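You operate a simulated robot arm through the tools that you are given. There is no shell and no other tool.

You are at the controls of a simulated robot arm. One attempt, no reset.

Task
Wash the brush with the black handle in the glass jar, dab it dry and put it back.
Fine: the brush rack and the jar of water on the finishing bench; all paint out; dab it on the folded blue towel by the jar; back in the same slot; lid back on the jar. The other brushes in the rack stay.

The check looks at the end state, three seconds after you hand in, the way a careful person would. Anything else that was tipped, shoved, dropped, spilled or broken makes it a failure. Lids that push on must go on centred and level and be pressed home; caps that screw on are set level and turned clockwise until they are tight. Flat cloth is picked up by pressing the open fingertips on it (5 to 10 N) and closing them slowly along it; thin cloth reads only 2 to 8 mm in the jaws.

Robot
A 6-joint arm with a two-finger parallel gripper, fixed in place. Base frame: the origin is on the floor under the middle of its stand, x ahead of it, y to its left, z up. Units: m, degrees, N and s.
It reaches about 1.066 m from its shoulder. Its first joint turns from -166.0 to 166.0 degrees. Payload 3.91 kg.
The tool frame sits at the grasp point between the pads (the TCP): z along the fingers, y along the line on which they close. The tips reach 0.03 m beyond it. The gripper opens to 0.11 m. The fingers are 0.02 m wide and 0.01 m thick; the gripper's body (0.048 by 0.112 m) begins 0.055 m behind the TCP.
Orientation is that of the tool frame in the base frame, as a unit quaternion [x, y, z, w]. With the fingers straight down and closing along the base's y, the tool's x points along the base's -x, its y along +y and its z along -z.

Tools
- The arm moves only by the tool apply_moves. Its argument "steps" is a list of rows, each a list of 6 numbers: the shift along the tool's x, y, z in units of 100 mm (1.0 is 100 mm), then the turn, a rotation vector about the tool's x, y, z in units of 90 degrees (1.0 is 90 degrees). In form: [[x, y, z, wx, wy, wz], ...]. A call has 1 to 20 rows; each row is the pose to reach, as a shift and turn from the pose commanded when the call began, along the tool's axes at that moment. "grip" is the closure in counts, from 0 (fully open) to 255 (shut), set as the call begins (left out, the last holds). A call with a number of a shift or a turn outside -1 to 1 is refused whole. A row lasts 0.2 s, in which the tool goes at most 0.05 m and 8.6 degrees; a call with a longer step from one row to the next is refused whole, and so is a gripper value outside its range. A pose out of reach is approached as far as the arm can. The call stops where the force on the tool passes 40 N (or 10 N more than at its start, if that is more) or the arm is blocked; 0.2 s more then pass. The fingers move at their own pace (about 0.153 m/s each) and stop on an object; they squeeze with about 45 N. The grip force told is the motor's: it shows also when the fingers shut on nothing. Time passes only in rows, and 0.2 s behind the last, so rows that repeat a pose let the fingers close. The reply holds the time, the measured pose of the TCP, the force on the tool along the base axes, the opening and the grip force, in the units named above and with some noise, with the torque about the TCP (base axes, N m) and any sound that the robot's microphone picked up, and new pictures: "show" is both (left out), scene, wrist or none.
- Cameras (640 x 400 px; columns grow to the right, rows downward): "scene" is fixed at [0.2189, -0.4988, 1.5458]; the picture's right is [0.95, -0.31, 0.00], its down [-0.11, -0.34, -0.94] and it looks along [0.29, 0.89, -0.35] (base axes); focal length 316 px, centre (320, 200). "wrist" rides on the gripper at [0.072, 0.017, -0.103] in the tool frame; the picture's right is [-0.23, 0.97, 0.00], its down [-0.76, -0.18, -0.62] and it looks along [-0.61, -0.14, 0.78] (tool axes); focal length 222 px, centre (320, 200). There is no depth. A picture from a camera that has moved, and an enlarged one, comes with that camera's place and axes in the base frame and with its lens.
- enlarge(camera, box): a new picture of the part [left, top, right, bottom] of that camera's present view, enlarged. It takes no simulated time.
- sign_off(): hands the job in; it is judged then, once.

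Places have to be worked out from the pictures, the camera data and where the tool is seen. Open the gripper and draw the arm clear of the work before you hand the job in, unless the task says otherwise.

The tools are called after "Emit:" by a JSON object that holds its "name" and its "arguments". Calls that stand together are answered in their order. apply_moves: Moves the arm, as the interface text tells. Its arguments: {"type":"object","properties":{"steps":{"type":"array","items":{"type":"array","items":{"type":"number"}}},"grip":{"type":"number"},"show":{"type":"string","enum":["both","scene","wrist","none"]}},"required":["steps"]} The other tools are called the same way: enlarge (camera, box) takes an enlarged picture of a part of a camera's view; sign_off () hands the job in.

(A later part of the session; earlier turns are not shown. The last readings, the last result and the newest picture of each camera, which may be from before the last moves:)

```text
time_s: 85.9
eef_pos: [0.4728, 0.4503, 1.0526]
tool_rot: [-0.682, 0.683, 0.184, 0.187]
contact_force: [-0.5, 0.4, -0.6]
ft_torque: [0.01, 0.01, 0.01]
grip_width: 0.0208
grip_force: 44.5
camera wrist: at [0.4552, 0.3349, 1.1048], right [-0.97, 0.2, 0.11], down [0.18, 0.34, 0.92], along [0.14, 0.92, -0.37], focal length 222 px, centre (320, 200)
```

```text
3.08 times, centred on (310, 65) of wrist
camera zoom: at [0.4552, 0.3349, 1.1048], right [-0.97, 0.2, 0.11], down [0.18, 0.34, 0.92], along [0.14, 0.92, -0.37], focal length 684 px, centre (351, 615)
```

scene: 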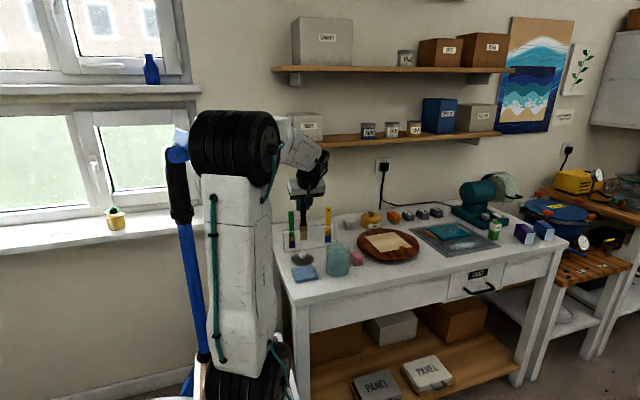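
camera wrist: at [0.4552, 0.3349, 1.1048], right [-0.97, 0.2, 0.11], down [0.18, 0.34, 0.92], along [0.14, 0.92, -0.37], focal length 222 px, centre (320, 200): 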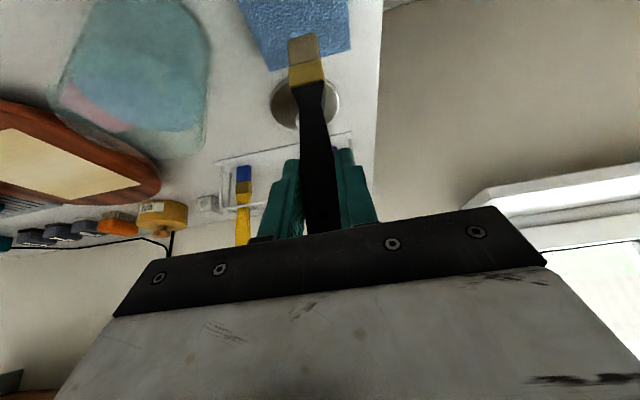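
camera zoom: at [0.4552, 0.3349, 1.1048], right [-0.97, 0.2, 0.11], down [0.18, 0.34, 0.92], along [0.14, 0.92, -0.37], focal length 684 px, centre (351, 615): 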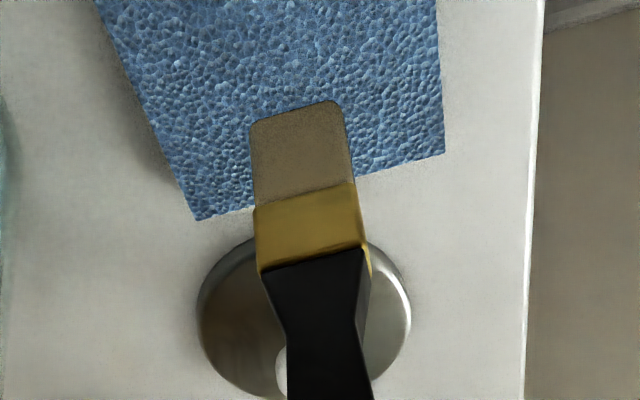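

Still about 3 cm above the towel and well centred. I go down 22 mm, then feel for contact in small steps.

Emit:
{"name": "apply_moves", "arguments": {"steps": [[0.05, 0, 0.0866, 0, 0, 0], [0.09, 0, 0.156, 0, 0, 0], [0.11, 0, 0.1905, 0, 0, 0], [0.11, 0, 0.1905, 0, 0, 0]], "show": "none"}}

Emit:
{"name": "apply_moves", "arguments": {"steps": [[0.005, 0, 0.00866, 0, 0, 0], [0.01, 0, 0.0173, 0, 0, 0], [0.015, 0, 0.026, 0, 0, 0]], "show": "none"}}

Emit:
{"name": "apply_moves", "arguments": {"steps": [[0.005, 0, 0.00866, 0, 0, 0], [0.01, 0, 0.0173, 0, 0, 0], [0.01, 0, 0.0173, 0, 0, 0]], "show": "wrist"}}

Emit:
{"name": "enlarge", "arguments": {"camera": "scene", "box": [285, 220, 345, 290]}}

```text
time_s: 86.9
eef_pos: [0.4752, 0.4512, 1.0324]
tool_rot: [-0.682, 0.682, 0.185, 0.189]
contact_force: [0.8, -7.0, 36.5]
ft_torque: [-0.67, -0.08, -0.01]
grip_width: 0.0208
grip_force: 45.4
```

```text
time_s: 87.3
eef_pos: [0.4756, 0.4526, 1.0322]
tool_rot: [-0.681, 0.682, 0.185, 0.19]
contact_force: [0.1, -2.2, 8.9]
ft_torque: [-0.18, 0.08, 0.02]
grip_width: 0.0212
grip_force: 45.6
stopped in row 1: the force on the tool passed its limit at 50 N (the readings are from after the stop); the commanded pose is now the measured one
```

```text
time_s: 88.1
eef_pos: [0.4754, 0.4526, 1.0323]
tool_rot: [-0.681, 0.682, 0.186, 0.192]
contact_force: [0.7, 1.0, 38.6]
ft_torque: [0.39, 0.0, -0.01]
grip_width: 0.0209
grip_force: 44.8
camera wrist: at [0.4559, 0.3373, 1.0837], right [-0.97, 0.2, 0.11], down [0.17, 0.33, 0.93], along [0.15, 0.92, -0.36], focal length 222 px, centre (320, 200)
```

wrist: 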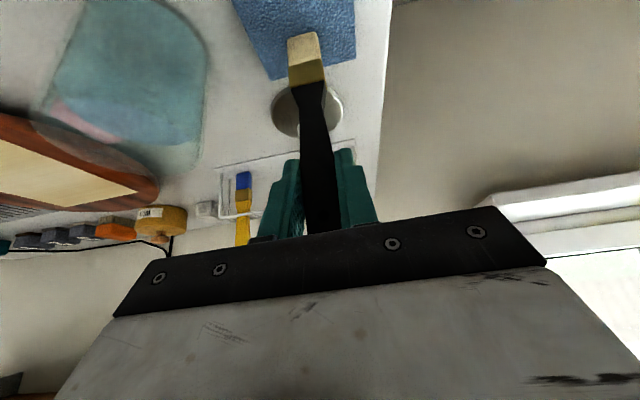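

```text
5.71 times, centred on (315, 255) of scene
camera zoom: at [0.2189, -0.4988, 1.5458], right [0.95, -0.31, 0.0], down [-0.11, -0.34, -0.94], along [0.29, 0.89, -0.35], focal length 1808 px, centre (349, -114)
```

zoom: 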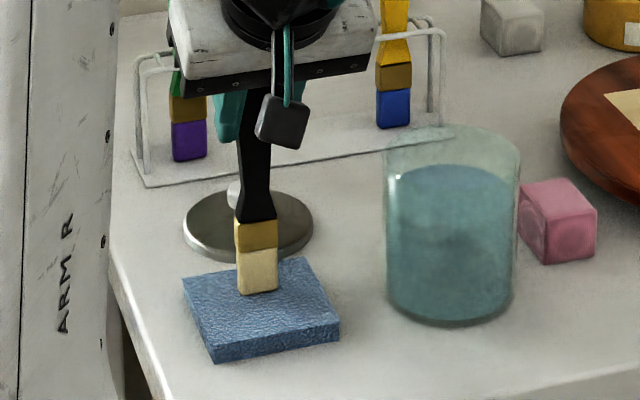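

The bristles pressed onto the towel (38 N, firmer than intended) and have turned pale cream, i.e. drying. I raise straight up 30 mm and inspect the brush in the grip.

Emit:
{"name": "apply_moves", "arguments": {"steps": [[-0.025, 0, -0.0433, 0, 0, 0], [-0.075, 0, -0.13, 0, 0, 0], [-0.15, 0, -0.26, 0, 0, 0], [-0.15, 0, -0.26, 0, 0, 0]], "show": "wrist"}}

Emit:
{"name": "enlarge", "arguments": {"camera": "wrist", "box": [220, 0, 400, 130]}}

Emit:
{"name": "enlarge", "arguments": {"camera": "scene", "box": [285, 210, 345, 280]}}

```text
time_s: 89.1
eef_pos: [0.4747, 0.4515, 1.0604]
tool_rot: [-0.681, 0.682, 0.186, 0.189]
contact_force: [-0.4, -0.5, -0.4]
ft_torque: [0.0, -0.04, -0.02]
grip_width: 0.0209
grip_force: 45.2
camera wrist: at [0.4555, 0.3371, 1.1113], right [-0.97, 0.2, 0.11], down [0.17, 0.34, 0.93], along [0.15, 0.92, -0.36], focal length 222 px, centre (320, 200)
```

wrist: 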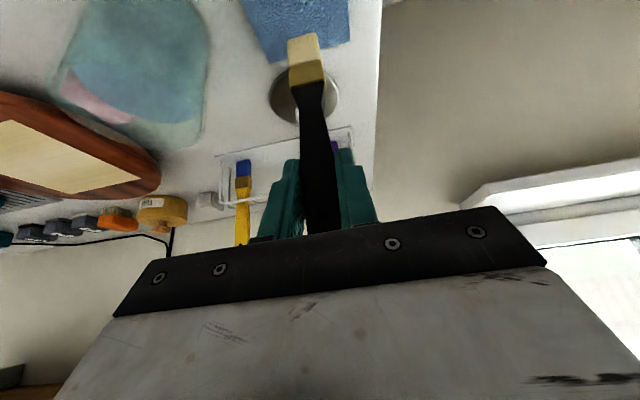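

```text
3.08 times, centred on (310, 65) of wrist
camera zoom: at [0.4555, 0.3371, 1.1113], right [-0.97, 0.2, 0.11], down [0.17, 0.34, 0.93], along [0.15, 0.92, -0.36], focal length 684 px, centre (351, 615)
```

zoom: 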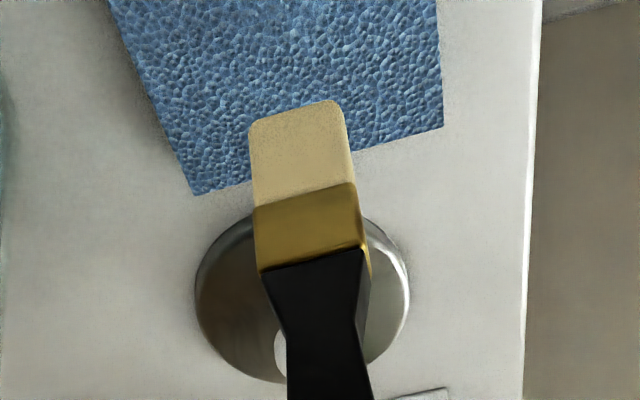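

```text
5.71 times, centred on (315, 245) of scene
camera zoom: at [0.2189, -0.4988, 1.5458], right [0.95, -0.31, 0.0], down [-0.11, -0.34, -0.94], along [0.29, 0.89, -0.35], focal length 1808 px, centre (349, -57)
```

zoom: 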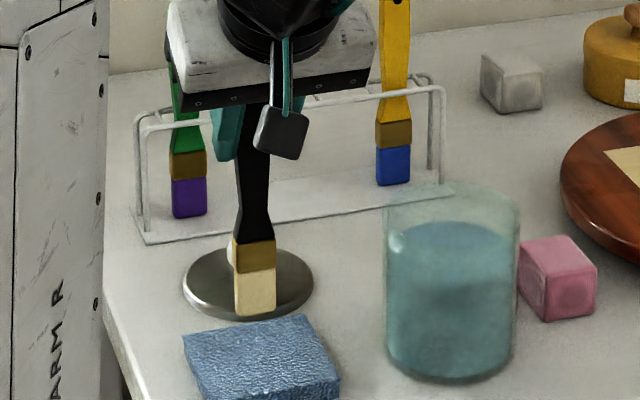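

The brush sits unchanged in the grip and the bristles look dry cream. I do one more gentle dab at a slightly different spot, stepping finely.

Emit:
{"name": "apply_moves", "arguments": {"steps": [[0.05, 0.08, 0.0866, 0, 0, 0], [0.1, 0.08, 0.1732, 0, 0, 0], [0.115, 0.08, 0.199, 0, 0, 0], [0.115, 0.08, 0.199, 0, 0, 0]], "show": "none"}}

Emit:
{"name": "apply_moves", "arguments": {"steps": [[0.005, 0, 0.00866, 0, 0, 0], [0.005, 0, 0.00866, 0, 0, 0]], "show": "none"}}

Emit:
{"name": "apply_moves", "arguments": {"steps": [[0.005, 0, 0.00866, 0, 0, 0], [0.005, 0, 0.00866, 0, 0, 0]], "show": "none"}}

```text
time_s: 90.1
eef_pos: [0.467, 0.4533, 1.037]
tool_rot: [-0.682, 0.682, 0.185, 0.188]
contact_force: [-0.1, -0.1, 0.6]
ft_torque: [-0.03, -0.01, -0.02]
grip_width: 0.0209
grip_force: 44.9
```

```text
time_s: 90.7
eef_pos: [0.4675, 0.4532, 1.0354]
tool_rot: [-0.681, 0.682, 0.186, 0.189]
contact_force: [-1.3, -0.4, -0.4]
ft_torque: [0.0, 0.0, -0.03]
grip_width: 0.0208
grip_force: 44.8
```

```text
time_s: 91.3
eef_pos: [0.4679, 0.4539, 1.0342]
tool_rot: [-0.681, 0.682, 0.185, 0.189]
contact_force: [0.4, 0.0, 0.2]
ft_torque: [0.01, 0.01, 0.02]
grip_width: 0.0209
grip_force: 44.7
```

Emit:
{"name": "apply_moves", "arguments": {"steps": [[0.005, 0, 0.00866, 0, 0, 0], [0.005, 0, 0.00866, 0, 0, 0]], "show": "none"}}

Emit:
{"name": "apply_moves", "arguments": {"steps": [[0.005, 0, 0.00866, 0, 0, 0], [0.005, 0, 0.00866, 0, 0, 0]], "show": "none"}}

```text
time_s: 91.9
eef_pos: [0.4689, 0.4524, 1.0337]
tool_rot: [-0.681, 0.683, 0.185, 0.189]
contact_force: [-0.5, 0.1, 0.4]
ft_torque: [0.01, -0.01, 0.02]
grip_width: 0.021
grip_force: 45.4
```

```text
time_s: 92.5
eef_pos: [0.468, 0.4528, 1.033]
tool_rot: [-0.681, 0.682, 0.185, 0.189]
contact_force: [0.0, -0.9, -0.3]
ft_torque: [-0.01, -0.02, 0.0]
grip_width: 0.0207
grip_force: 45.2
```

Still free at 1.033; I continue by single millimetres.

Emit:
{"name": "apply_moves", "arguments": {"steps": [[0.005, 0, 0.00866, 0, 0, 0], [0.005, 0, 0.00866, 0, 0, 0]], "show": "none"}}

Emit:
{"name": "apply_moves", "arguments": {"steps": [[0.005, 0, 0.00866, 0, 0, 0], [0.005, 0, 0.00866, 0, 0, 0]], "show": "wrist"}}

Emit:
{"name": "enlarge", "arguments": {"camera": "scene", "box": [285, 220, 345, 290]}}

```text
time_s: 93.1
eef_pos: [0.4674, 0.4514, 1.0325]
tool_rot: [-0.681, 0.682, 0.186, 0.19]
contact_force: [-0.7, -0.5, 5.5]
ft_torque: [0.02, 0.03, -0.02]
grip_width: 0.021
grip_force: 45.0
```

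```text
time_s: 93.7
eef_pos: [0.4678, 0.4522, 1.0318]
tool_rot: [-0.681, 0.682, 0.185, 0.192]
contact_force: [-0.4, -6.7, 30.2]
ft_torque: [-0.7, 0.07, -0.01]
grip_width: 0.021
grip_force: 44.6
camera wrist: at [0.4483, 0.3369, 1.0838], right [-0.97, 0.2, 0.11], down [0.17, 0.33, 0.93], along [0.15, 0.92, -0.36], focal length 222 px, centre (320, 200)
```

wrist: 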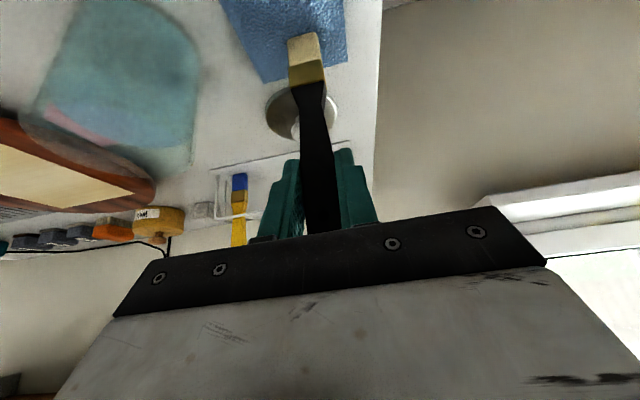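

```text
5.71 times, centred on (315, 255) of scene
camera zoom: at [0.2189, -0.4988, 1.5458], right [0.95, -0.31, 0.0], down [-0.11, -0.34, -0.94], along [0.29, 0.89, -0.35], focal length 1808 px, centre (349, -114)
```

zoom: 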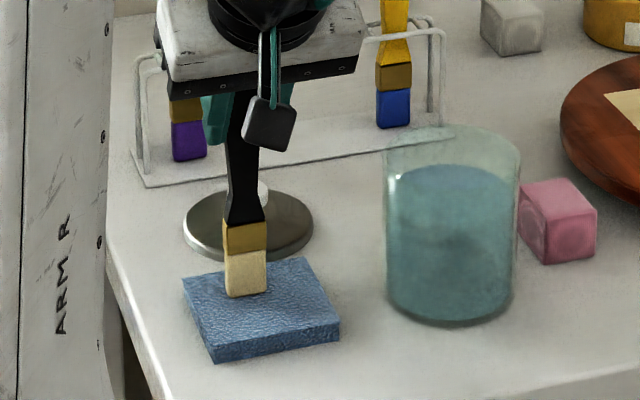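

Firm contact made, towel unmoved. I lift straight up 100 mm off the towel and inspect the bristles.

Emit:
{"name": "apply_moves", "arguments": {"steps": [[-0.025, 0, -0.0433, 0, 0, 0], [-0.1, 0, -0.1732, 0, 0, 0], [-0.25, 0, -0.433, 0, 0, 0], [-0.4, 0, -0.693, 0, 0, 0], [-0.5, 0, -0.866, 0, 0, 0], [-0.5, 0, -0.866, 0, 0, 0]], "show": "wrist"}}

Emit:
{"name": "enlarge", "arguments": {"camera": "wrist", "box": [220, 0, 400, 130]}}

Emit:
{"name": "enlarge", "arguments": {"camera": "scene", "box": [285, 200, 355, 280]}}

```text
time_s: 95.1
eef_pos: [0.465, 0.452, 1.1311]
tool_rot: [-0.682, 0.682, 0.185, 0.189]
contact_force: [-0.2, 0.8, -0.3]
ft_torque: [-0.01, -0.03, -0.02]
grip_width: 0.021
grip_force: 45.1
camera wrist: at [0.4456, 0.3373, 1.1845], right [-0.97, 0.2, 0.11], down [0.17, 0.34, 0.93], along [0.15, 0.92, -0.36], focal length 222 px, centre (320, 200)
```

wrist: 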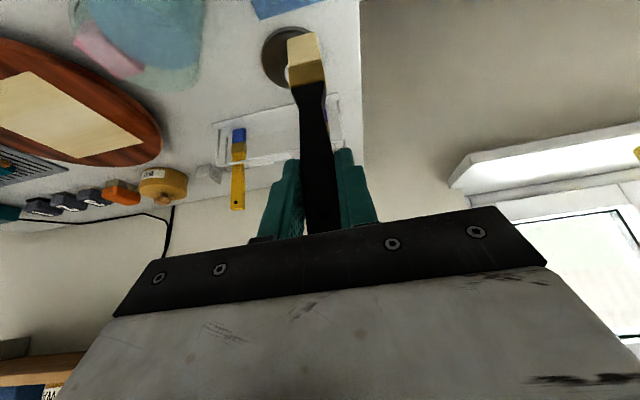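

```text
3.08 times, centred on (310, 65) of wrist
camera zoom: at [0.4456, 0.3373, 1.1845], right [-0.97, 0.2, 0.11], down [0.17, 0.34, 0.93], along [0.15, 0.92, -0.36], focal length 684 px, centre (351, 615)
```

zoom: 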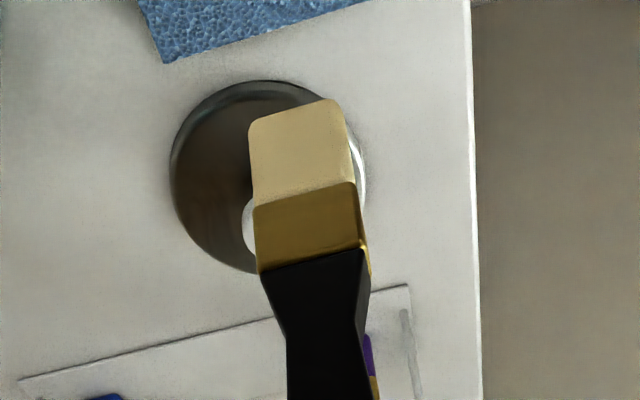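

```text
5.00 times, centred on (320, 240) of scene
camera zoom: at [0.2189, -0.4988, 1.5458], right [0.95, -0.31, 0.0], down [-0.11, -0.34, -0.94], along [0.29, 0.89, -0.35], focal length 1582 px, centre (320, 0)
```

zoom: 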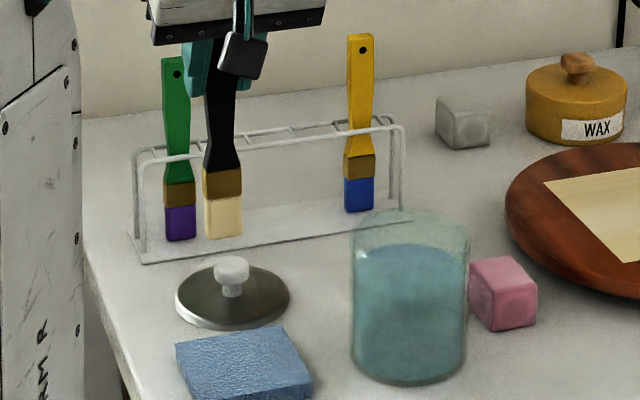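

The bristles are clean and dry and the brush sits in the grip exactly as first picked. I rise 30 mm more and remove the small orientation drift (~0.7° tilt, 0.3° roll).

Emit:
{"name": "apply_moves", "arguments": {"steps": [[-0.15, 0, -0.26, 0, 0, 0], [-0.15, 0, -0.26, -0.0033, 0.0081, 0], [-0.15, 0, -0.26, -0.0033, 0.0081, 0]], "show": "none"}}

Emit:
{"name": "apply_moves", "arguments": {"steps": [[0, 0, 0, 0, 0, 0]], "show": "none"}}

Emit:
{"name": "apply_moves", "arguments": {"steps": [[0, 0, 0, 0, 0, 0]], "show": "wrist"}}

```text
time_s: 95.9
eef_pos: [0.4666, 0.4514, 1.1598]
tool_rot: [-0.683, 0.683, 0.183, 0.183]
contact_force: [-1.4, 0.0, -0.4]
ft_torque: [0.0, -0.04, 0.0]
grip_width: 0.0209
grip_force: 45.0
```

```text
time_s: 96.3
eef_pos: [0.4655, 0.4507, 1.1598]
tool_rot: [-0.683, 0.683, 0.183, 0.183]
contact_force: [0.6, 0.0, -0.4]
ft_torque: [0.0, -0.01, 0.01]
grip_width: 0.0209
grip_force: 45.2
```

```text
time_s: 96.7
eef_pos: [0.4657, 0.4504, 1.159]
tool_rot: [0.683, -0.683, -0.183, -0.183]
contact_force: [-0.2, -0.5, -0.3]
ft_torque: [-0.01, -0.01, 0.0]
grip_width: 0.0209
grip_force: 45.0
camera wrist: at [0.4471, 0.3367, 1.2139], right [-0.97, 0.2, 0.11], down [0.18, 0.35, 0.92], along [0.14, 0.92, -0.37], focal length 222 px, centre (320, 200)
```

wrist: 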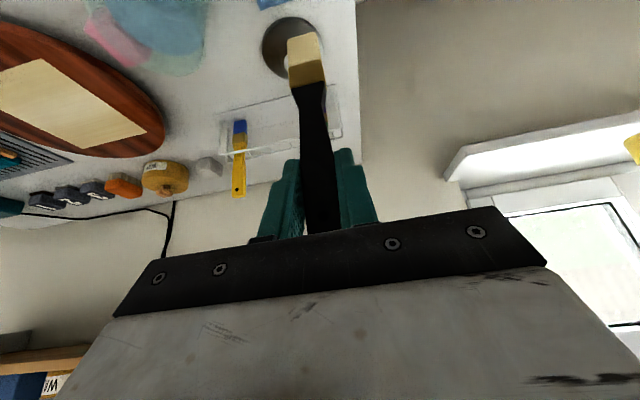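

Orientation is restored. I move back: first in x (to line up with the slot), then toward the rack at safe height.

Emit:
{"name": "apply_moves", "arguments": {"steps": [[-0.1, -0.25, 0.06, 0, 0, 0], [-0.2, -0.5, 0.12, 0, 0, 0], [-0.32, -0.75, 0.185, 0, 0, 0], [-0.433, -0.954, 0.25, 0, 0, 0], [-0.433, -0.954, 0.25, 0, 0, 0]], "show": "none"}}

Emit:
{"name": "apply_moves", "arguments": {"steps": [[-0.25, 0, 0.144, 0, 0, 0], [-0.5, 0, 0.289, 0, 0, 0], [-0.75, 0, 0.433, 0, 0, 0], [-0.866, 0, 0.5, 0, 0, 0], [-0.866, 0, 0.5, 0, 0, 0]], "show": "both"}}

```text
time_s: 97.9
eef_pos: [0.5627, 0.5011, 1.1598]
tool_rot: [0.683, -0.683, -0.183, -0.183]
contact_force: [-1.2, 0.9, -0.6]
ft_torque: [0.02, 0.02, -0.02]
grip_width: 0.0212
grip_force: 44.6
```

```text
time_s: 99.1
eef_pos: [0.5644, 0.6005, 1.1582]
tool_rot: [0.683, -0.683, -0.183, -0.183]
contact_force: [0.2, 0.1, 0.9]
ft_torque: [-0.01, 0.0, -0.03]
grip_width: 0.0208
grip_force: 44.8
camera wrist: at [0.5451, 0.485, 1.2114], right [-0.97, 0.2, 0.11], down [0.18, 0.35, 0.92], along [0.14, 0.92, -0.37], focal length 222 px, centre (320, 200)
```

scene: 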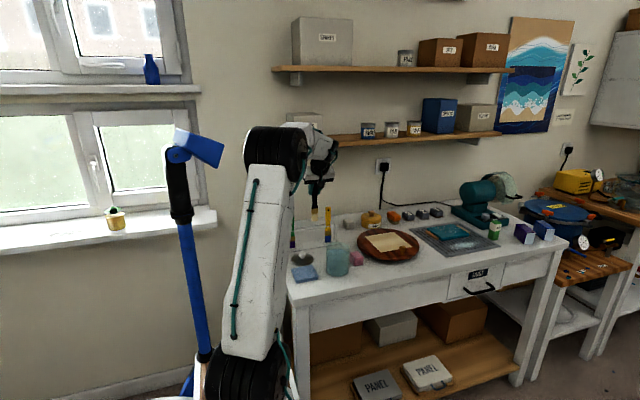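
wrist: 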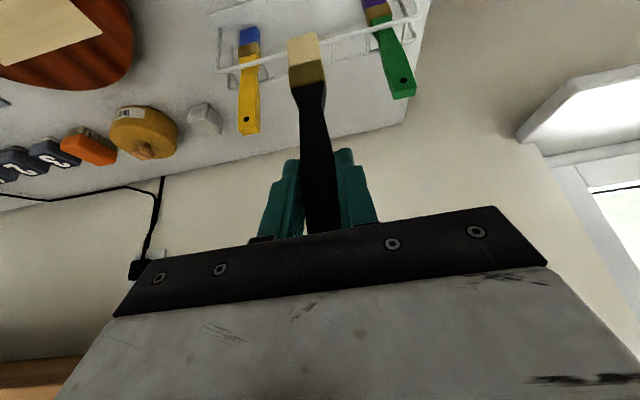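

The camera pose shows 2.6 mm excess in x. I correct that and move the remaining 53 mm in y to sit directly above the slot.

Emit:
{"name": "apply_moves", "arguments": {"steps": [[-0.2, 0.026, 0.115, 0, 0, 0], [-0.4, 0.026, 0.23, 0, 0, 0], [-0.462, 0.026, 0.267, 0, 0, 0], [-0.462, 0.026, 0.267, 0, 0, 0], [-0.462, 0.026, 0.267, 0, 0, 0]], "show": "wrist"}}

Emit:
{"name": "enlarge", "arguments": {"camera": "wrist", "box": [200, 0, 440, 150]}}

Emit:
{"name": "enlarge", "arguments": {"camera": "scene", "box": [285, 190, 345, 250]}}

```text
time_s: 100.3
eef_pos: [0.5599, 0.653, 1.1587]
tool_rot: [0.683, -0.683, -0.183, -0.183]
contact_force: [0.3, 0.1, -0.2]
ft_torque: [-0.04, 0.02, 0.02]
grip_width: 0.021
grip_force: 45.4
camera wrist: at [0.541, 0.5382, 1.2131], right [-0.97, 0.2, 0.11], down [0.18, 0.35, 0.92], along [0.14, 0.92, -0.37], focal length 222 px, centre (320, 200)
```

wrist: 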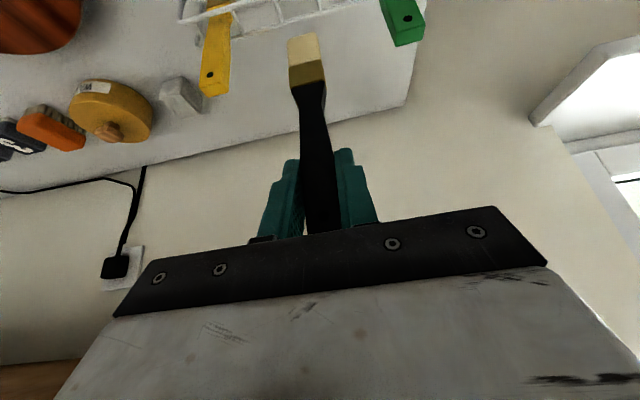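

```text
2.67 times, centred on (320, 75) of wrist
camera zoom: at [0.541, 0.5382, 1.2131], right [-0.97, 0.2, 0.11], down [0.18, 0.35, 0.92], along [0.14, 0.92, -0.37], focal length 592 px, centre (320, 533)
```

zoom: 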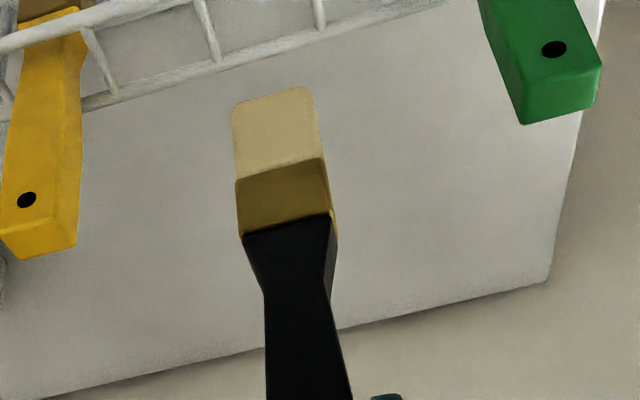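

```text
6.67 times, centred on (315, 220) of scene
camera zoom: at [0.2189, -0.4988, 1.5458], right [0.95, -0.31, 0.0], down [-0.11, -0.34, -0.94], along [0.29, 0.89, -0.35], focal length 2109 px, centre (353, 67)
```

zoom: 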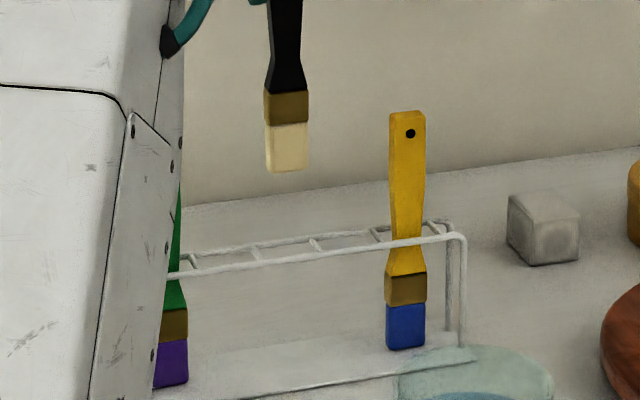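

Camera is now 1.5 mm short in x of the pick-up position; I correct it and descend to just above the rails for a check.

Emit:
{"name": "apply_moves", "arguments": {"steps": [[0, -0.015, 0, 0, 0, 0], [0.1, -0.015, 0.1732, 0, 0, 0], [0.2, -0.015, 0.3464, 0, 0, 0], [0.225, -0.015, 0.39, 0, 0, 0], [0.225, -0.015, 0.39, 0, 0, 0]], "show": "wrist"}}

Emit:
{"name": "enlarge", "arguments": {"camera": "wrist", "box": [200, 0, 440, 150]}}

Emit:
{"name": "enlarge", "arguments": {"camera": "scene", "box": [295, 205, 335, 245]}}

```text
time_s: 101.5
eef_pos: [0.5611, 0.6544, 1.1151]
tool_rot: [-0.683, 0.683, 0.182, 0.183]
contact_force: [0.1, -0.6, -0.9]
ft_torque: [0.01, 0.01, -0.01]
grip_width: 0.0206
grip_force: 45.1
camera wrist: at [0.5421, 0.5398, 1.1697], right [-0.97, 0.2, 0.11], down [0.18, 0.35, 0.92], along [0.14, 0.92, -0.37], focal length 222 px, centre (320, 200)
```

wrist: 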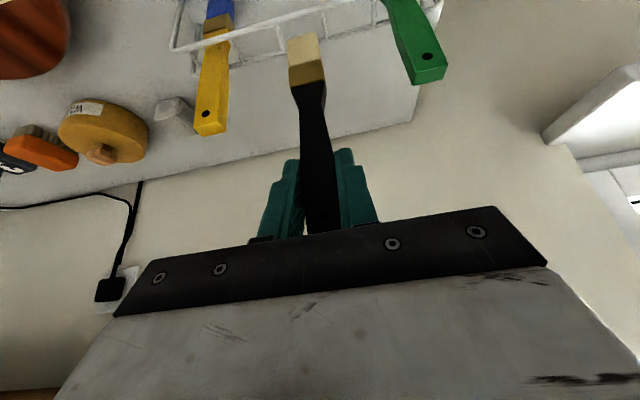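

```text
2.67 times, centred on (320, 75) of wrist
camera zoom: at [0.5421, 0.5398, 1.1697], right [-0.97, 0.2, 0.11], down [0.18, 0.35, 0.92], along [0.14, 0.92, -0.37], focal length 592 px, centre (320, 533)
```

zoom: 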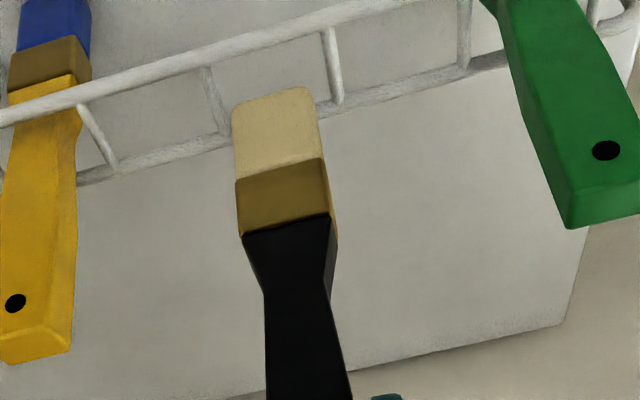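

```text
10.00 times, centred on (315, 225) of scene
camera zoom: at [0.2189, -0.4988, 1.5458], right [0.95, -0.31, 0.0], down [-0.11, -0.34, -0.94], along [0.29, 0.89, -0.35], focal length 3164 px, centre (370, -50)
```

zoom: 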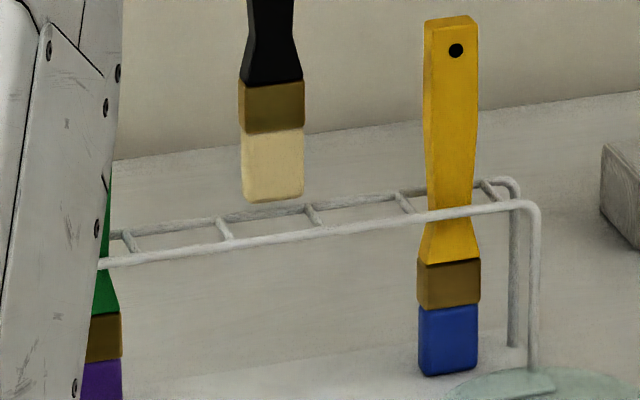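

The brush hangs over its slot, slightly nearer the +x rod. I shift about 1.2 mm to −x and re-measure before lowering.

Emit:
{"name": "apply_moves", "arguments": {"steps": [[0, 0.012, 0, 0, 0, 0], [0, 0.012, 0, 0, 0, 0]], "show": "wrist"}}

Emit:
{"name": "apply_moves", "arguments": {"steps": [[0, 0, 0, 0, 0, 0]], "show": "wrist"}}

Emit:
{"name": "enlarge", "arguments": {"camera": "scene", "box": [300, 215, 325, 240]}}

Emit:
{"name": "enlarge", "arguments": {"camera": "wrist", "box": [250, 0, 370, 90]}}

```text
time_s: 102.1
eef_pos: [0.5607, 0.6529, 1.1158]
tool_rot: [0.683, -0.683, -0.183, -0.183]
contact_force: [-0.1, 0.4, 0.6]
ft_torque: [0.0, 0.0, -0.03]
grip_width: 0.021
grip_force: 45.3
camera wrist: at [0.541, 0.5395, 1.1693], right [-0.97, 0.2, 0.11], down [0.18, 0.35, 0.92], along [0.14, 0.92, -0.37], focal length 222 px, centre (320, 200)
```

wrist: 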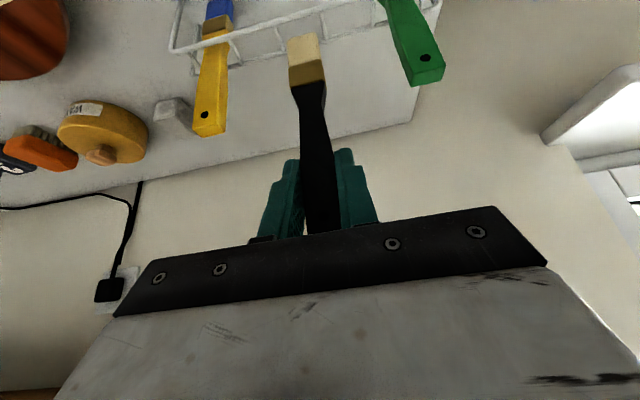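

```text
time_s: 102.5
eef_pos: [0.5602, 0.6536, 1.116]
tool_rot: [-0.683, 0.683, 0.183, 0.183]
contact_force: [0.1, -0.1, -0.9]
ft_torque: [0.01, -0.01, 0.0]
grip_width: 0.0208
grip_force: 44.5
camera wrist: at [0.541, 0.5395, 1.1693], right [-0.97, 0.2, 0.11], down [0.18, 0.35, 0.92], along [0.14, 0.92, -0.37], focal length 222 px, centre (320, 200)
```

wrist: 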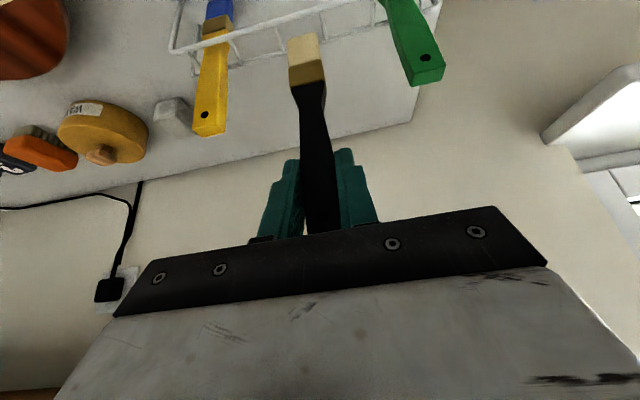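

```text
16.00 times, centred on (312, 228) of scene
camera zoom: at [0.2189, -0.4988, 1.5458], right [0.95, -0.31, 0.0], down [-0.11, -0.34, -0.94], along [0.29, 0.89, -0.35], focal length 5063 px, centre (440, -240)
```

zoom: 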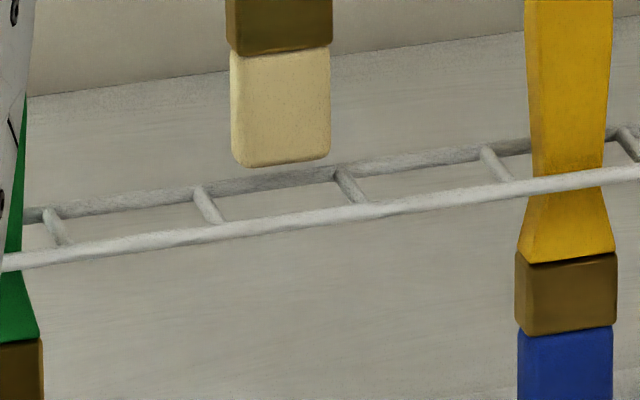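

```text
4.44 times, centred on (310, 45) of wrist
camera zoom: at [0.541, 0.5395, 1.1693], right [-0.97, 0.2, 0.11], down [0.18, 0.35, 0.92], along [0.14, 0.92, -0.37], focal length 987 px, centre (364, 889)
```

zoom: 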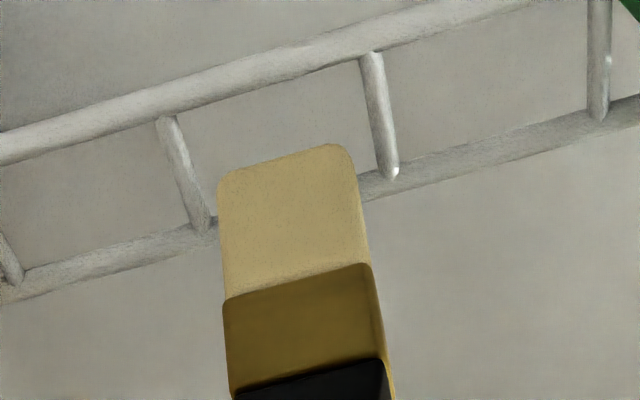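

The camera pose (noise-free) shows x centred between the rods and y 1.2 mm too far; I correct y and lower 30 mm into the slot, then check for contact.

Emit:
{"name": "apply_moves", "arguments": {"steps": [[0.0104, 0, -0.006, 0, 0, 0], [0.0604, 0, 0.0806, 0, 0, 0], [0.1104, 0, 0.1672, 0, 0, 0], [0.1604, 0, 0.2538, 0, 0, 0], [0.1604, 0, 0.2538, 0, 0, 0]], "show": "wrist"}}

Emit:
{"name": "enlarge", "arguments": {"camera": "scene", "box": [300, 215, 325, 240]}}

Emit:
{"name": "enlarge", "arguments": {"camera": "wrist", "box": [250, 0, 370, 90]}}

```text
time_s: 103.7
eef_pos: [0.5606, 0.6538, 1.0834]
tool_rot: [0.683, -0.683, -0.183, -0.183]
contact_force: [0.4, -0.4, -0.5]
ft_torque: [0.0, 0.01, -0.02]
grip_width: 0.0211
grip_force: 45.3
camera wrist: at [0.54, 0.5392, 1.1389], right [-0.97, 0.2, 0.11], down [0.18, 0.35, 0.92], along [0.14, 0.92, -0.37], focal length 222 px, centre (320, 200)
```

wrist: 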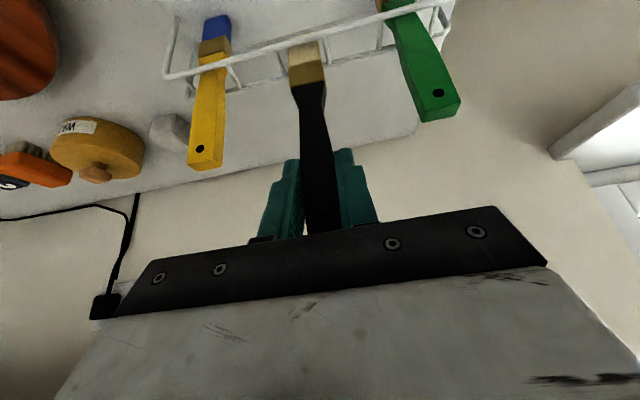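

```text
16.00 times, centred on (312, 228) of scene
camera zoom: at [0.2189, -0.4988, 1.5458], right [0.95, -0.31, 0.0], down [-0.11, -0.34, -0.94], along [0.29, 0.89, -0.35], focal length 5063 px, centre (440, -240)
```

zoom: 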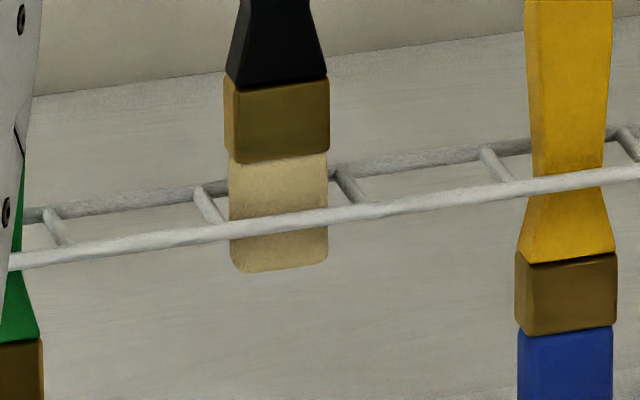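

```text
4.44 times, centred on (310, 45) of wrist
camera zoom: at [0.54, 0.5392, 1.1389], right [-0.97, 0.2, 0.11], down [0.18, 0.35, 0.92], along [0.14, 0.92, -0.37], focal length 987 px, centre (364, 889)
```

zoom: 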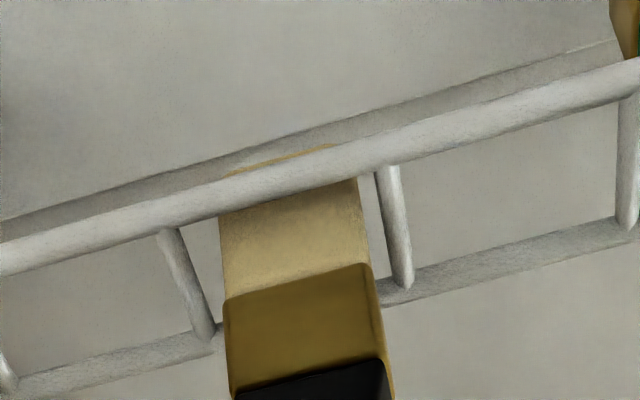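

The bristles are in the slot with clearance all round and no force. I continue lowering 52 mm with a tiny x/y trim.

Emit:
{"name": "apply_moves", "arguments": {"steps": [[0.057, -0.008, 0.0826, 0, 0, 0], [0.107, -0.008, 0.1692, 0, 0, 0], [0.157, -0.008, 0.2558, 0, 0, 0], [0.207, -0.008, 0.3424, 0, 0, 0], [0.247, -0.008, 0.412, 0, 0, 0], [0.267, -0.008, 0.446, 0, 0, 0], [0.267, -0.008, 0.446, 0, 0, 0]], "show": "wrist"}}

Emit:
{"name": "enlarge", "arguments": {"camera": "scene", "box": [295, 205, 335, 255]}}

Emit:
{"name": "enlarge", "arguments": {"camera": "wrist", "box": [250, 0, 370, 90]}}

```text
time_s: 105.3
eef_pos: [0.562, 0.6517, 1.0325]
tool_rot: [-0.683, 0.683, 0.183, 0.183]
contact_force: [-0.3, 0.5, -0.2]
ft_torque: [-0.02, 0.02, 0.0]
grip_width: 0.0208
grip_force: 45.1
camera wrist: at [0.5432, 0.537, 1.0864], right [-0.97, 0.2, 0.11], down [0.18, 0.35, 0.92], along [0.14, 0.92, -0.37], focal length 222 px, centre (320, 200)
```

wrist: 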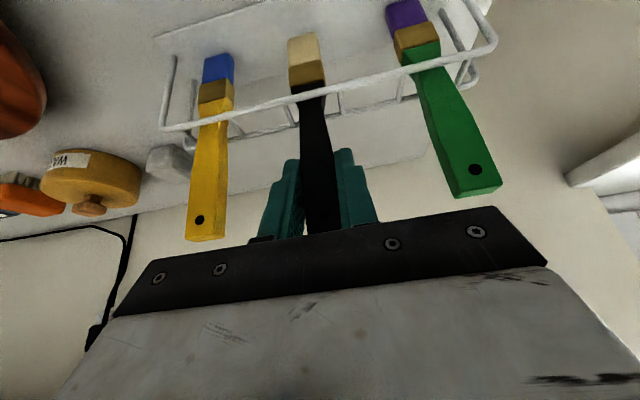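

```text
8.00 times, centred on (315, 230) of scene
camera zoom: at [0.2189, -0.4988, 1.5458], right [0.95, -0.31, 0.0], down [-0.11, -0.34, -0.94], along [0.29, 0.89, -0.35], focal length 2531 px, centre (360, -40)
```

zoom: 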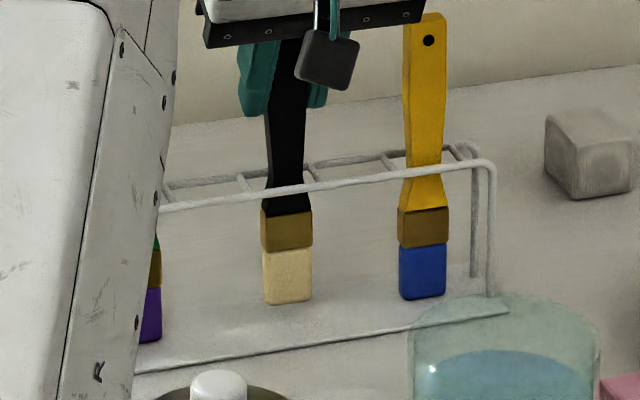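

```text
4.44 times, centred on (310, 45) of wrist
camera zoom: at [0.5432, 0.537, 1.0864], right [-0.97, 0.2, 0.11], down [0.18, 0.35, 0.92], along [0.14, 0.92, -0.37], focal length 987 px, centre (364, 889)
```

zoom: 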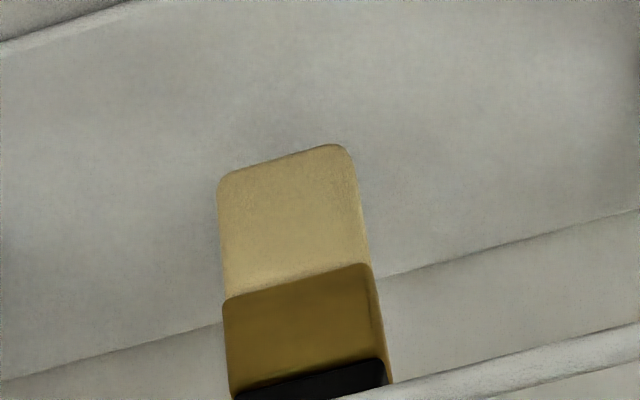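

About 10 mm above seating, still free. I lower 8 mm with a 1.4 mm y trim, then step to contact.

Emit:
{"name": "apply_moves", "arguments": {"steps": [[0.008, 0.008, 0.033, 0, 0, 0], [0.028, 0.008, 0.076, 0, 0, 0], [0.028, 0.008, 0.076, 0, 0, 0]], "show": "wrist"}}

Emit:
{"name": "enlarge", "arguments": {"camera": "scene", "box": [295, 205, 335, 255]}}

```text
time_s: 106.1
eef_pos: [0.5605, 0.6532, 1.0248]
tool_rot: [-0.683, 0.683, 0.183, 0.183]
contact_force: [-0.4, -0.4, -0.7]
ft_torque: [-0.02, 0.02, 0.01]
grip_width: 0.0211
grip_force: 44.8
camera wrist: at [0.5418, 0.5383, 1.0783], right [-0.97, 0.2, 0.11], down [0.18, 0.35, 0.92], along [0.14, 0.92, -0.37], focal length 222 px, centre (320, 200)
```

wrist: 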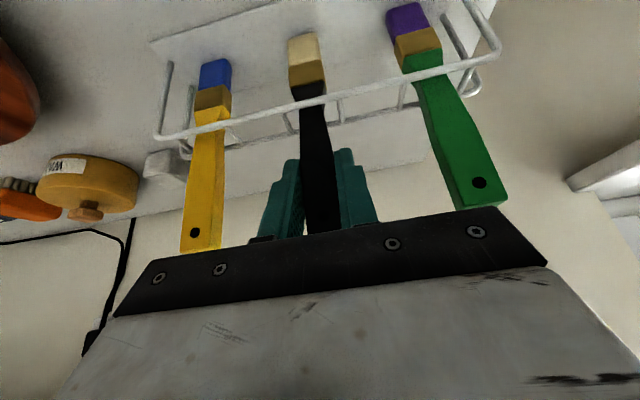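

```text
8.00 times, centred on (315, 230) of scene
camera zoom: at [0.2189, -0.4988, 1.5458], right [0.95, -0.31, 0.0], down [-0.11, -0.34, -0.94], along [0.29, 0.89, -0.35], focal length 2531 px, centre (360, -40)
```

zoom: 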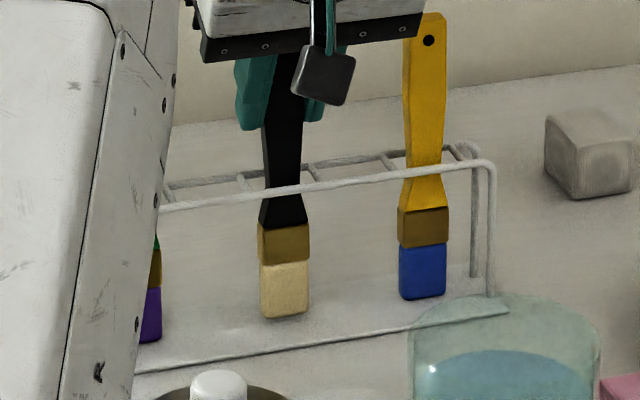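

Two millimetres above the original seat. I step down 1 mm at a time to light contact.

Emit:
{"name": "apply_moves", "arguments": {"steps": [[0.005, 0, 0.00866, 0, 0, 0], [0.005, 0, 0.00866, 0, 0, 0]], "show": "none"}}

Emit:
{"name": "apply_moves", "arguments": {"steps": [[0.004, 0, 0.0069, 0, 0, 0], [0.004, 0, 0.0069, 0, 0, 0]], "show": "wrist"}}

Emit:
{"name": "enlarge", "arguments": {"camera": "scene", "box": [295, 205, 335, 255]}}

```text
time_s: 106.7
eef_pos: [0.5614, 0.6533, 1.0244]
tool_rot: [-0.683, 0.683, 0.183, 0.184]
contact_force: [-0.1, -1.2, 0.1]
ft_torque: [-0.03, -0.02, 0.03]
grip_width: 0.0207
grip_force: 44.2
```

```text
time_s: 107.3
eef_pos: [0.5602, 0.6524, 1.0233]
tool_rot: [0.683, -0.683, -0.183, -0.183]
contact_force: [0.0, 0.3, 0.0]
ft_torque: [0.01, 0.02, 0.04]
grip_width: 0.0208
grip_force: 45.1
camera wrist: at [0.5417, 0.5385, 1.0767], right [-0.97, 0.2, 0.11], down [0.18, 0.35, 0.92], along [0.14, 0.92, -0.37], focal length 222 px, centre (320, 200)
```

wrist: 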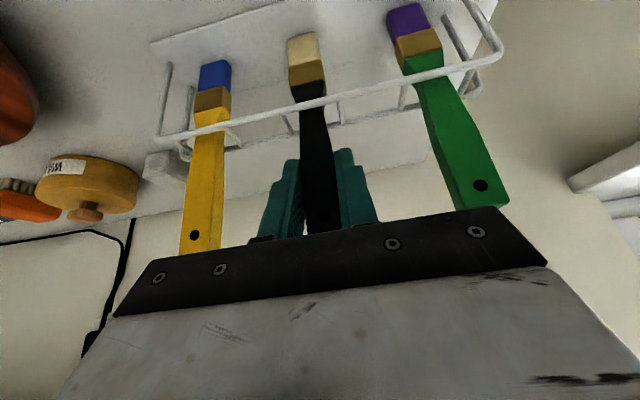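

```text
8.00 times, centred on (315, 230) of scene
camera zoom: at [0.2189, -0.4988, 1.5458], right [0.95, -0.31, 0.0], down [-0.11, -0.34, -0.94], along [0.29, 0.89, -0.35], focal length 2531 px, centre (360, -40)
```

zoom: 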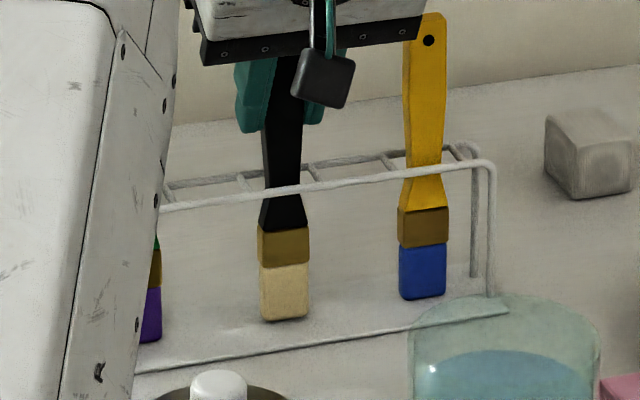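

Only ~0.4 mm remains; I make one more small step and read the force.

Emit:
{"name": "apply_moves", "arguments": {"steps": [[0.0025, 0, 0.0043, 0, 0, 0], [0.0025, 0, 0.0043, 0, 0, 0]], "show": "none"}}

Emit:
{"name": "apply_moves", "arguments": {"steps": [[0.0025, 0, 0.0043, 0, 0, 0], [0.0025, 0, 0.0043, 0, 0, 0]], "show": "wrist"}}

```text
time_s: 107.9
eef_pos: [0.5607, 0.6527, 1.0222]
tool_rot: [-0.683, 0.683, 0.183, 0.184]
contact_force: [-0.2, -0.2, -0.9]
ft_torque: [0.02, 0.02, 0.02]
grip_width: 0.0208
grip_force: 45.3
```

```text
time_s: 108.5
eef_pos: [0.5601, 0.6534, 1.021]
tool_rot: [-0.683, 0.683, 0.183, 0.183]
contact_force: [-0.8, 0.5, -0.6]
ft_torque: [0.02, 0.02, -0.01]
grip_width: 0.021
grip_force: 45.0
camera wrist: at [0.5418, 0.5383, 1.0758], right [-0.97, 0.2, 0.11], down [0.18, 0.35, 0.92], along [0.14, 0.92, -0.37], focal length 222 px, centre (320, 200)
```

wrist: 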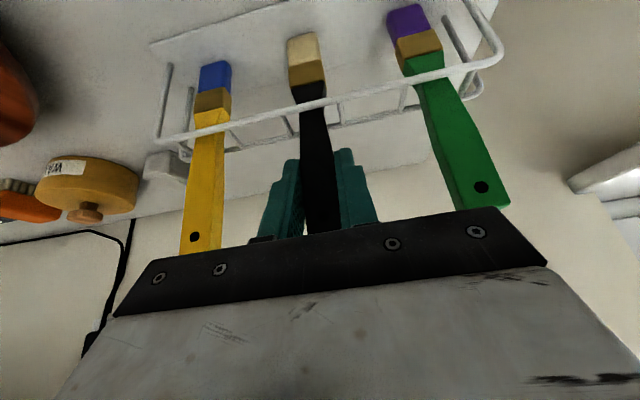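

No contact yet (the brush may have slid up a millimetre in the grip during dabbing). I keep stepping 0.5 mm.

Emit:
{"name": "apply_moves", "arguments": {"steps": [[0.0025, 0, 0.0043, 0, 0, 0], [0.005, 0, 0.00866, 0, 0, 0]], "show": "none"}}

Emit:
{"name": "apply_moves", "arguments": {"steps": [[0.0025, 0, 0.0043, 0, 0, 0], [0.0025, 0, 0.0043, 0, 0, 0]], "show": "none"}}

Emit:
{"name": "apply_moves", "arguments": {"steps": [[0.0025, 0, 0.0043, 0, 0, 0], [0.0025, 0, 0.0043, 0, 0, 0]], "show": "wrist"}}

Emit:
{"name": "enlarge", "arguments": {"camera": "scene", "box": [295, 205, 335, 255]}}

```text
time_s: 109.1
eef_pos: [0.5618, 0.6525, 1.0212]
tool_rot: [-0.683, 0.683, 0.183, 0.183]
contact_force: [-1.1, -1.4, 5.9]
ft_torque: [-0.19, 0.07, 0.0]
grip_width: 0.0207
grip_force: 45.0
```

```text
time_s: 109.7
eef_pos: [0.5605, 0.6534, 1.0214]
tool_rot: [-0.683, 0.683, 0.184, 0.184]
contact_force: [1.3, 0.6, 7.7]
ft_torque: [0.12, -0.29, -0.02]
grip_width: 0.0208
grip_force: 44.5
```

```text
time_s: 110.3
eef_pos: [0.5588, 0.6536, 1.0209]
tool_rot: [-0.683, 0.683, 0.183, 0.185]
contact_force: [2.3, -0.3, 15.7]
ft_torque: [0.09, -0.21, 0.01]
grip_width: 0.0209
grip_force: 45.2
camera wrist: at [0.5411, 0.539, 1.0746], right [-0.97, 0.2, 0.11], down [0.18, 0.35, 0.92], along [0.14, 0.92, -0.37], focal length 222 px, centre (320, 200)
```

wrist: 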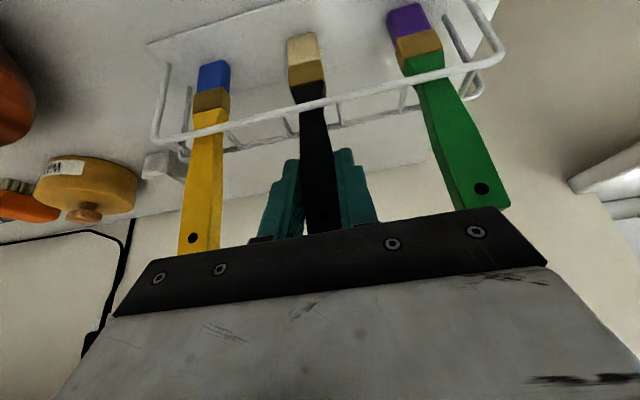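

```text
8.00 times, centred on (315, 230) of scene
camera zoom: at [0.2189, -0.4988, 1.5458], right [0.95, -0.31, 0.0], down [-0.11, -0.34, -0.94], along [0.29, 0.89, -0.35], focal length 2531 px, centre (360, -40)
```

zoom: 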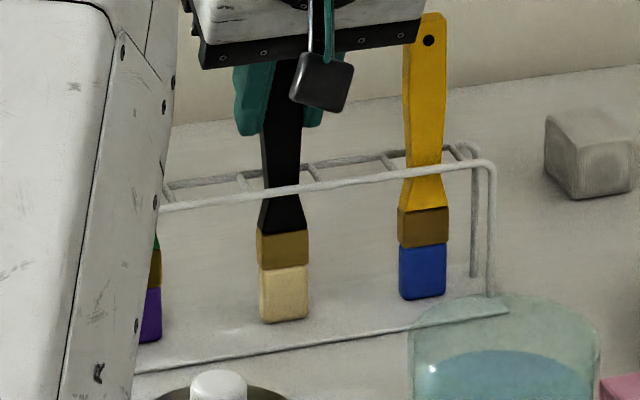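

The brush is seated (15 N). I ease up 1 mm, then release by opening to about 50 mm.

Emit:
{"name": "apply_moves", "arguments": {"steps": [[-0.005, 0, -0.00866, 0, 0, 0], [-0.005, 0, -0.00866, 0, 0, 0]], "show": "none"}}

Emit:
{"name": "apply_moves", "arguments": {"steps": [[0, 0, 0, 0, 0, 0], [0, 0, 0, 0, 0, 0], [0, 0, 0, 0, 0, 0]], "grip": 140, "show": "wrist"}}

Emit:
{"name": "enlarge", "arguments": {"camera": "scene", "box": [295, 205, 335, 255]}}

Emit:
{"name": "enlarge", "arguments": {"camera": "wrist", "box": [220, 20, 420, 160]}}

```text
time_s: 110.9
eef_pos: [0.5596, 0.654, 1.0212]
tool_rot: [-0.682, 0.684, 0.183, 0.184]
contact_force: [2.3, 3.1, 9.1]
ft_torque: [0.5, -0.28, -0.01]
grip_width: 0.0211
grip_force: 45.2
```

```text
time_s: 111.7
eef_pos: [0.5601, 0.6536, 1.0211]
tool_rot: [-0.683, 0.683, 0.183, 0.184]
contact_force: [-0.2, 0.7, 0.3]
ft_torque: [0.01, 0.0, 0.0]
grip_width: 0.0497
grip_force: 0.1
camera wrist: at [0.5412, 0.5387, 1.0748], right [-0.97, 0.2, 0.11], down [0.18, 0.35, 0.92], along [0.14, 0.92, -0.37], focal length 222 px, centre (320, 200)
```

wrist: 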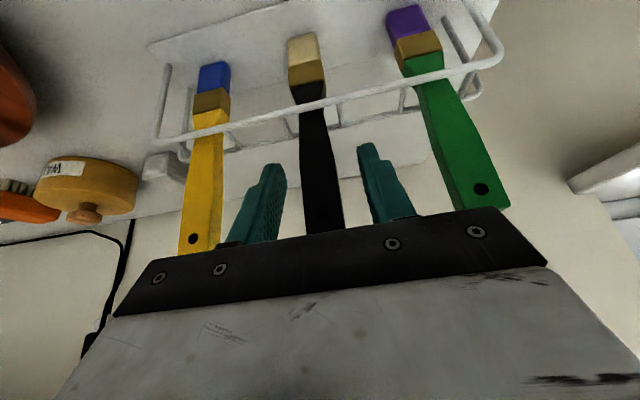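

```text
8.00 times, centred on (315, 230) of scene
camera zoom: at [0.2189, -0.4988, 1.5458], right [0.95, -0.31, 0.0], down [-0.11, -0.34, -0.94], along [0.29, 0.89, -0.35], focal length 2531 px, centre (360, -40)
```

zoom: 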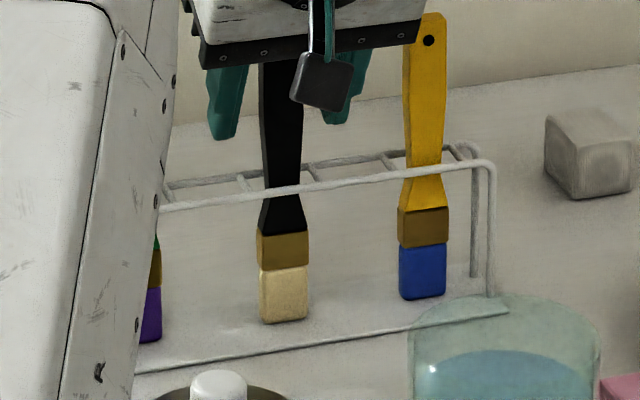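

```text
2.86 times, centred on (320, 90) of wrist
camera zoom: at [0.5412, 0.5387, 1.0748], right [-0.97, 0.2, 0.11], down [0.18, 0.35, 0.92], along [0.14, 0.92, -0.37], focal length 635 px, centre (320, 514)
```

zoom: 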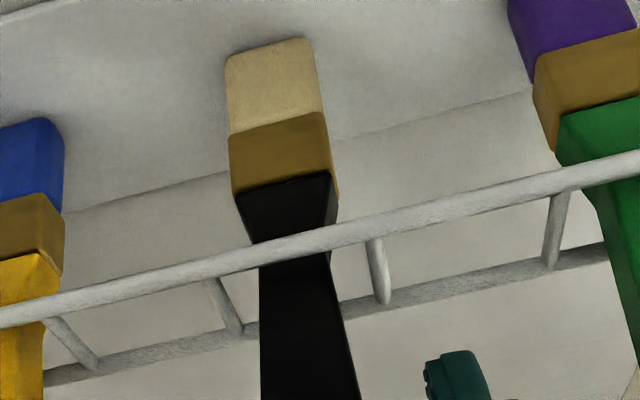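

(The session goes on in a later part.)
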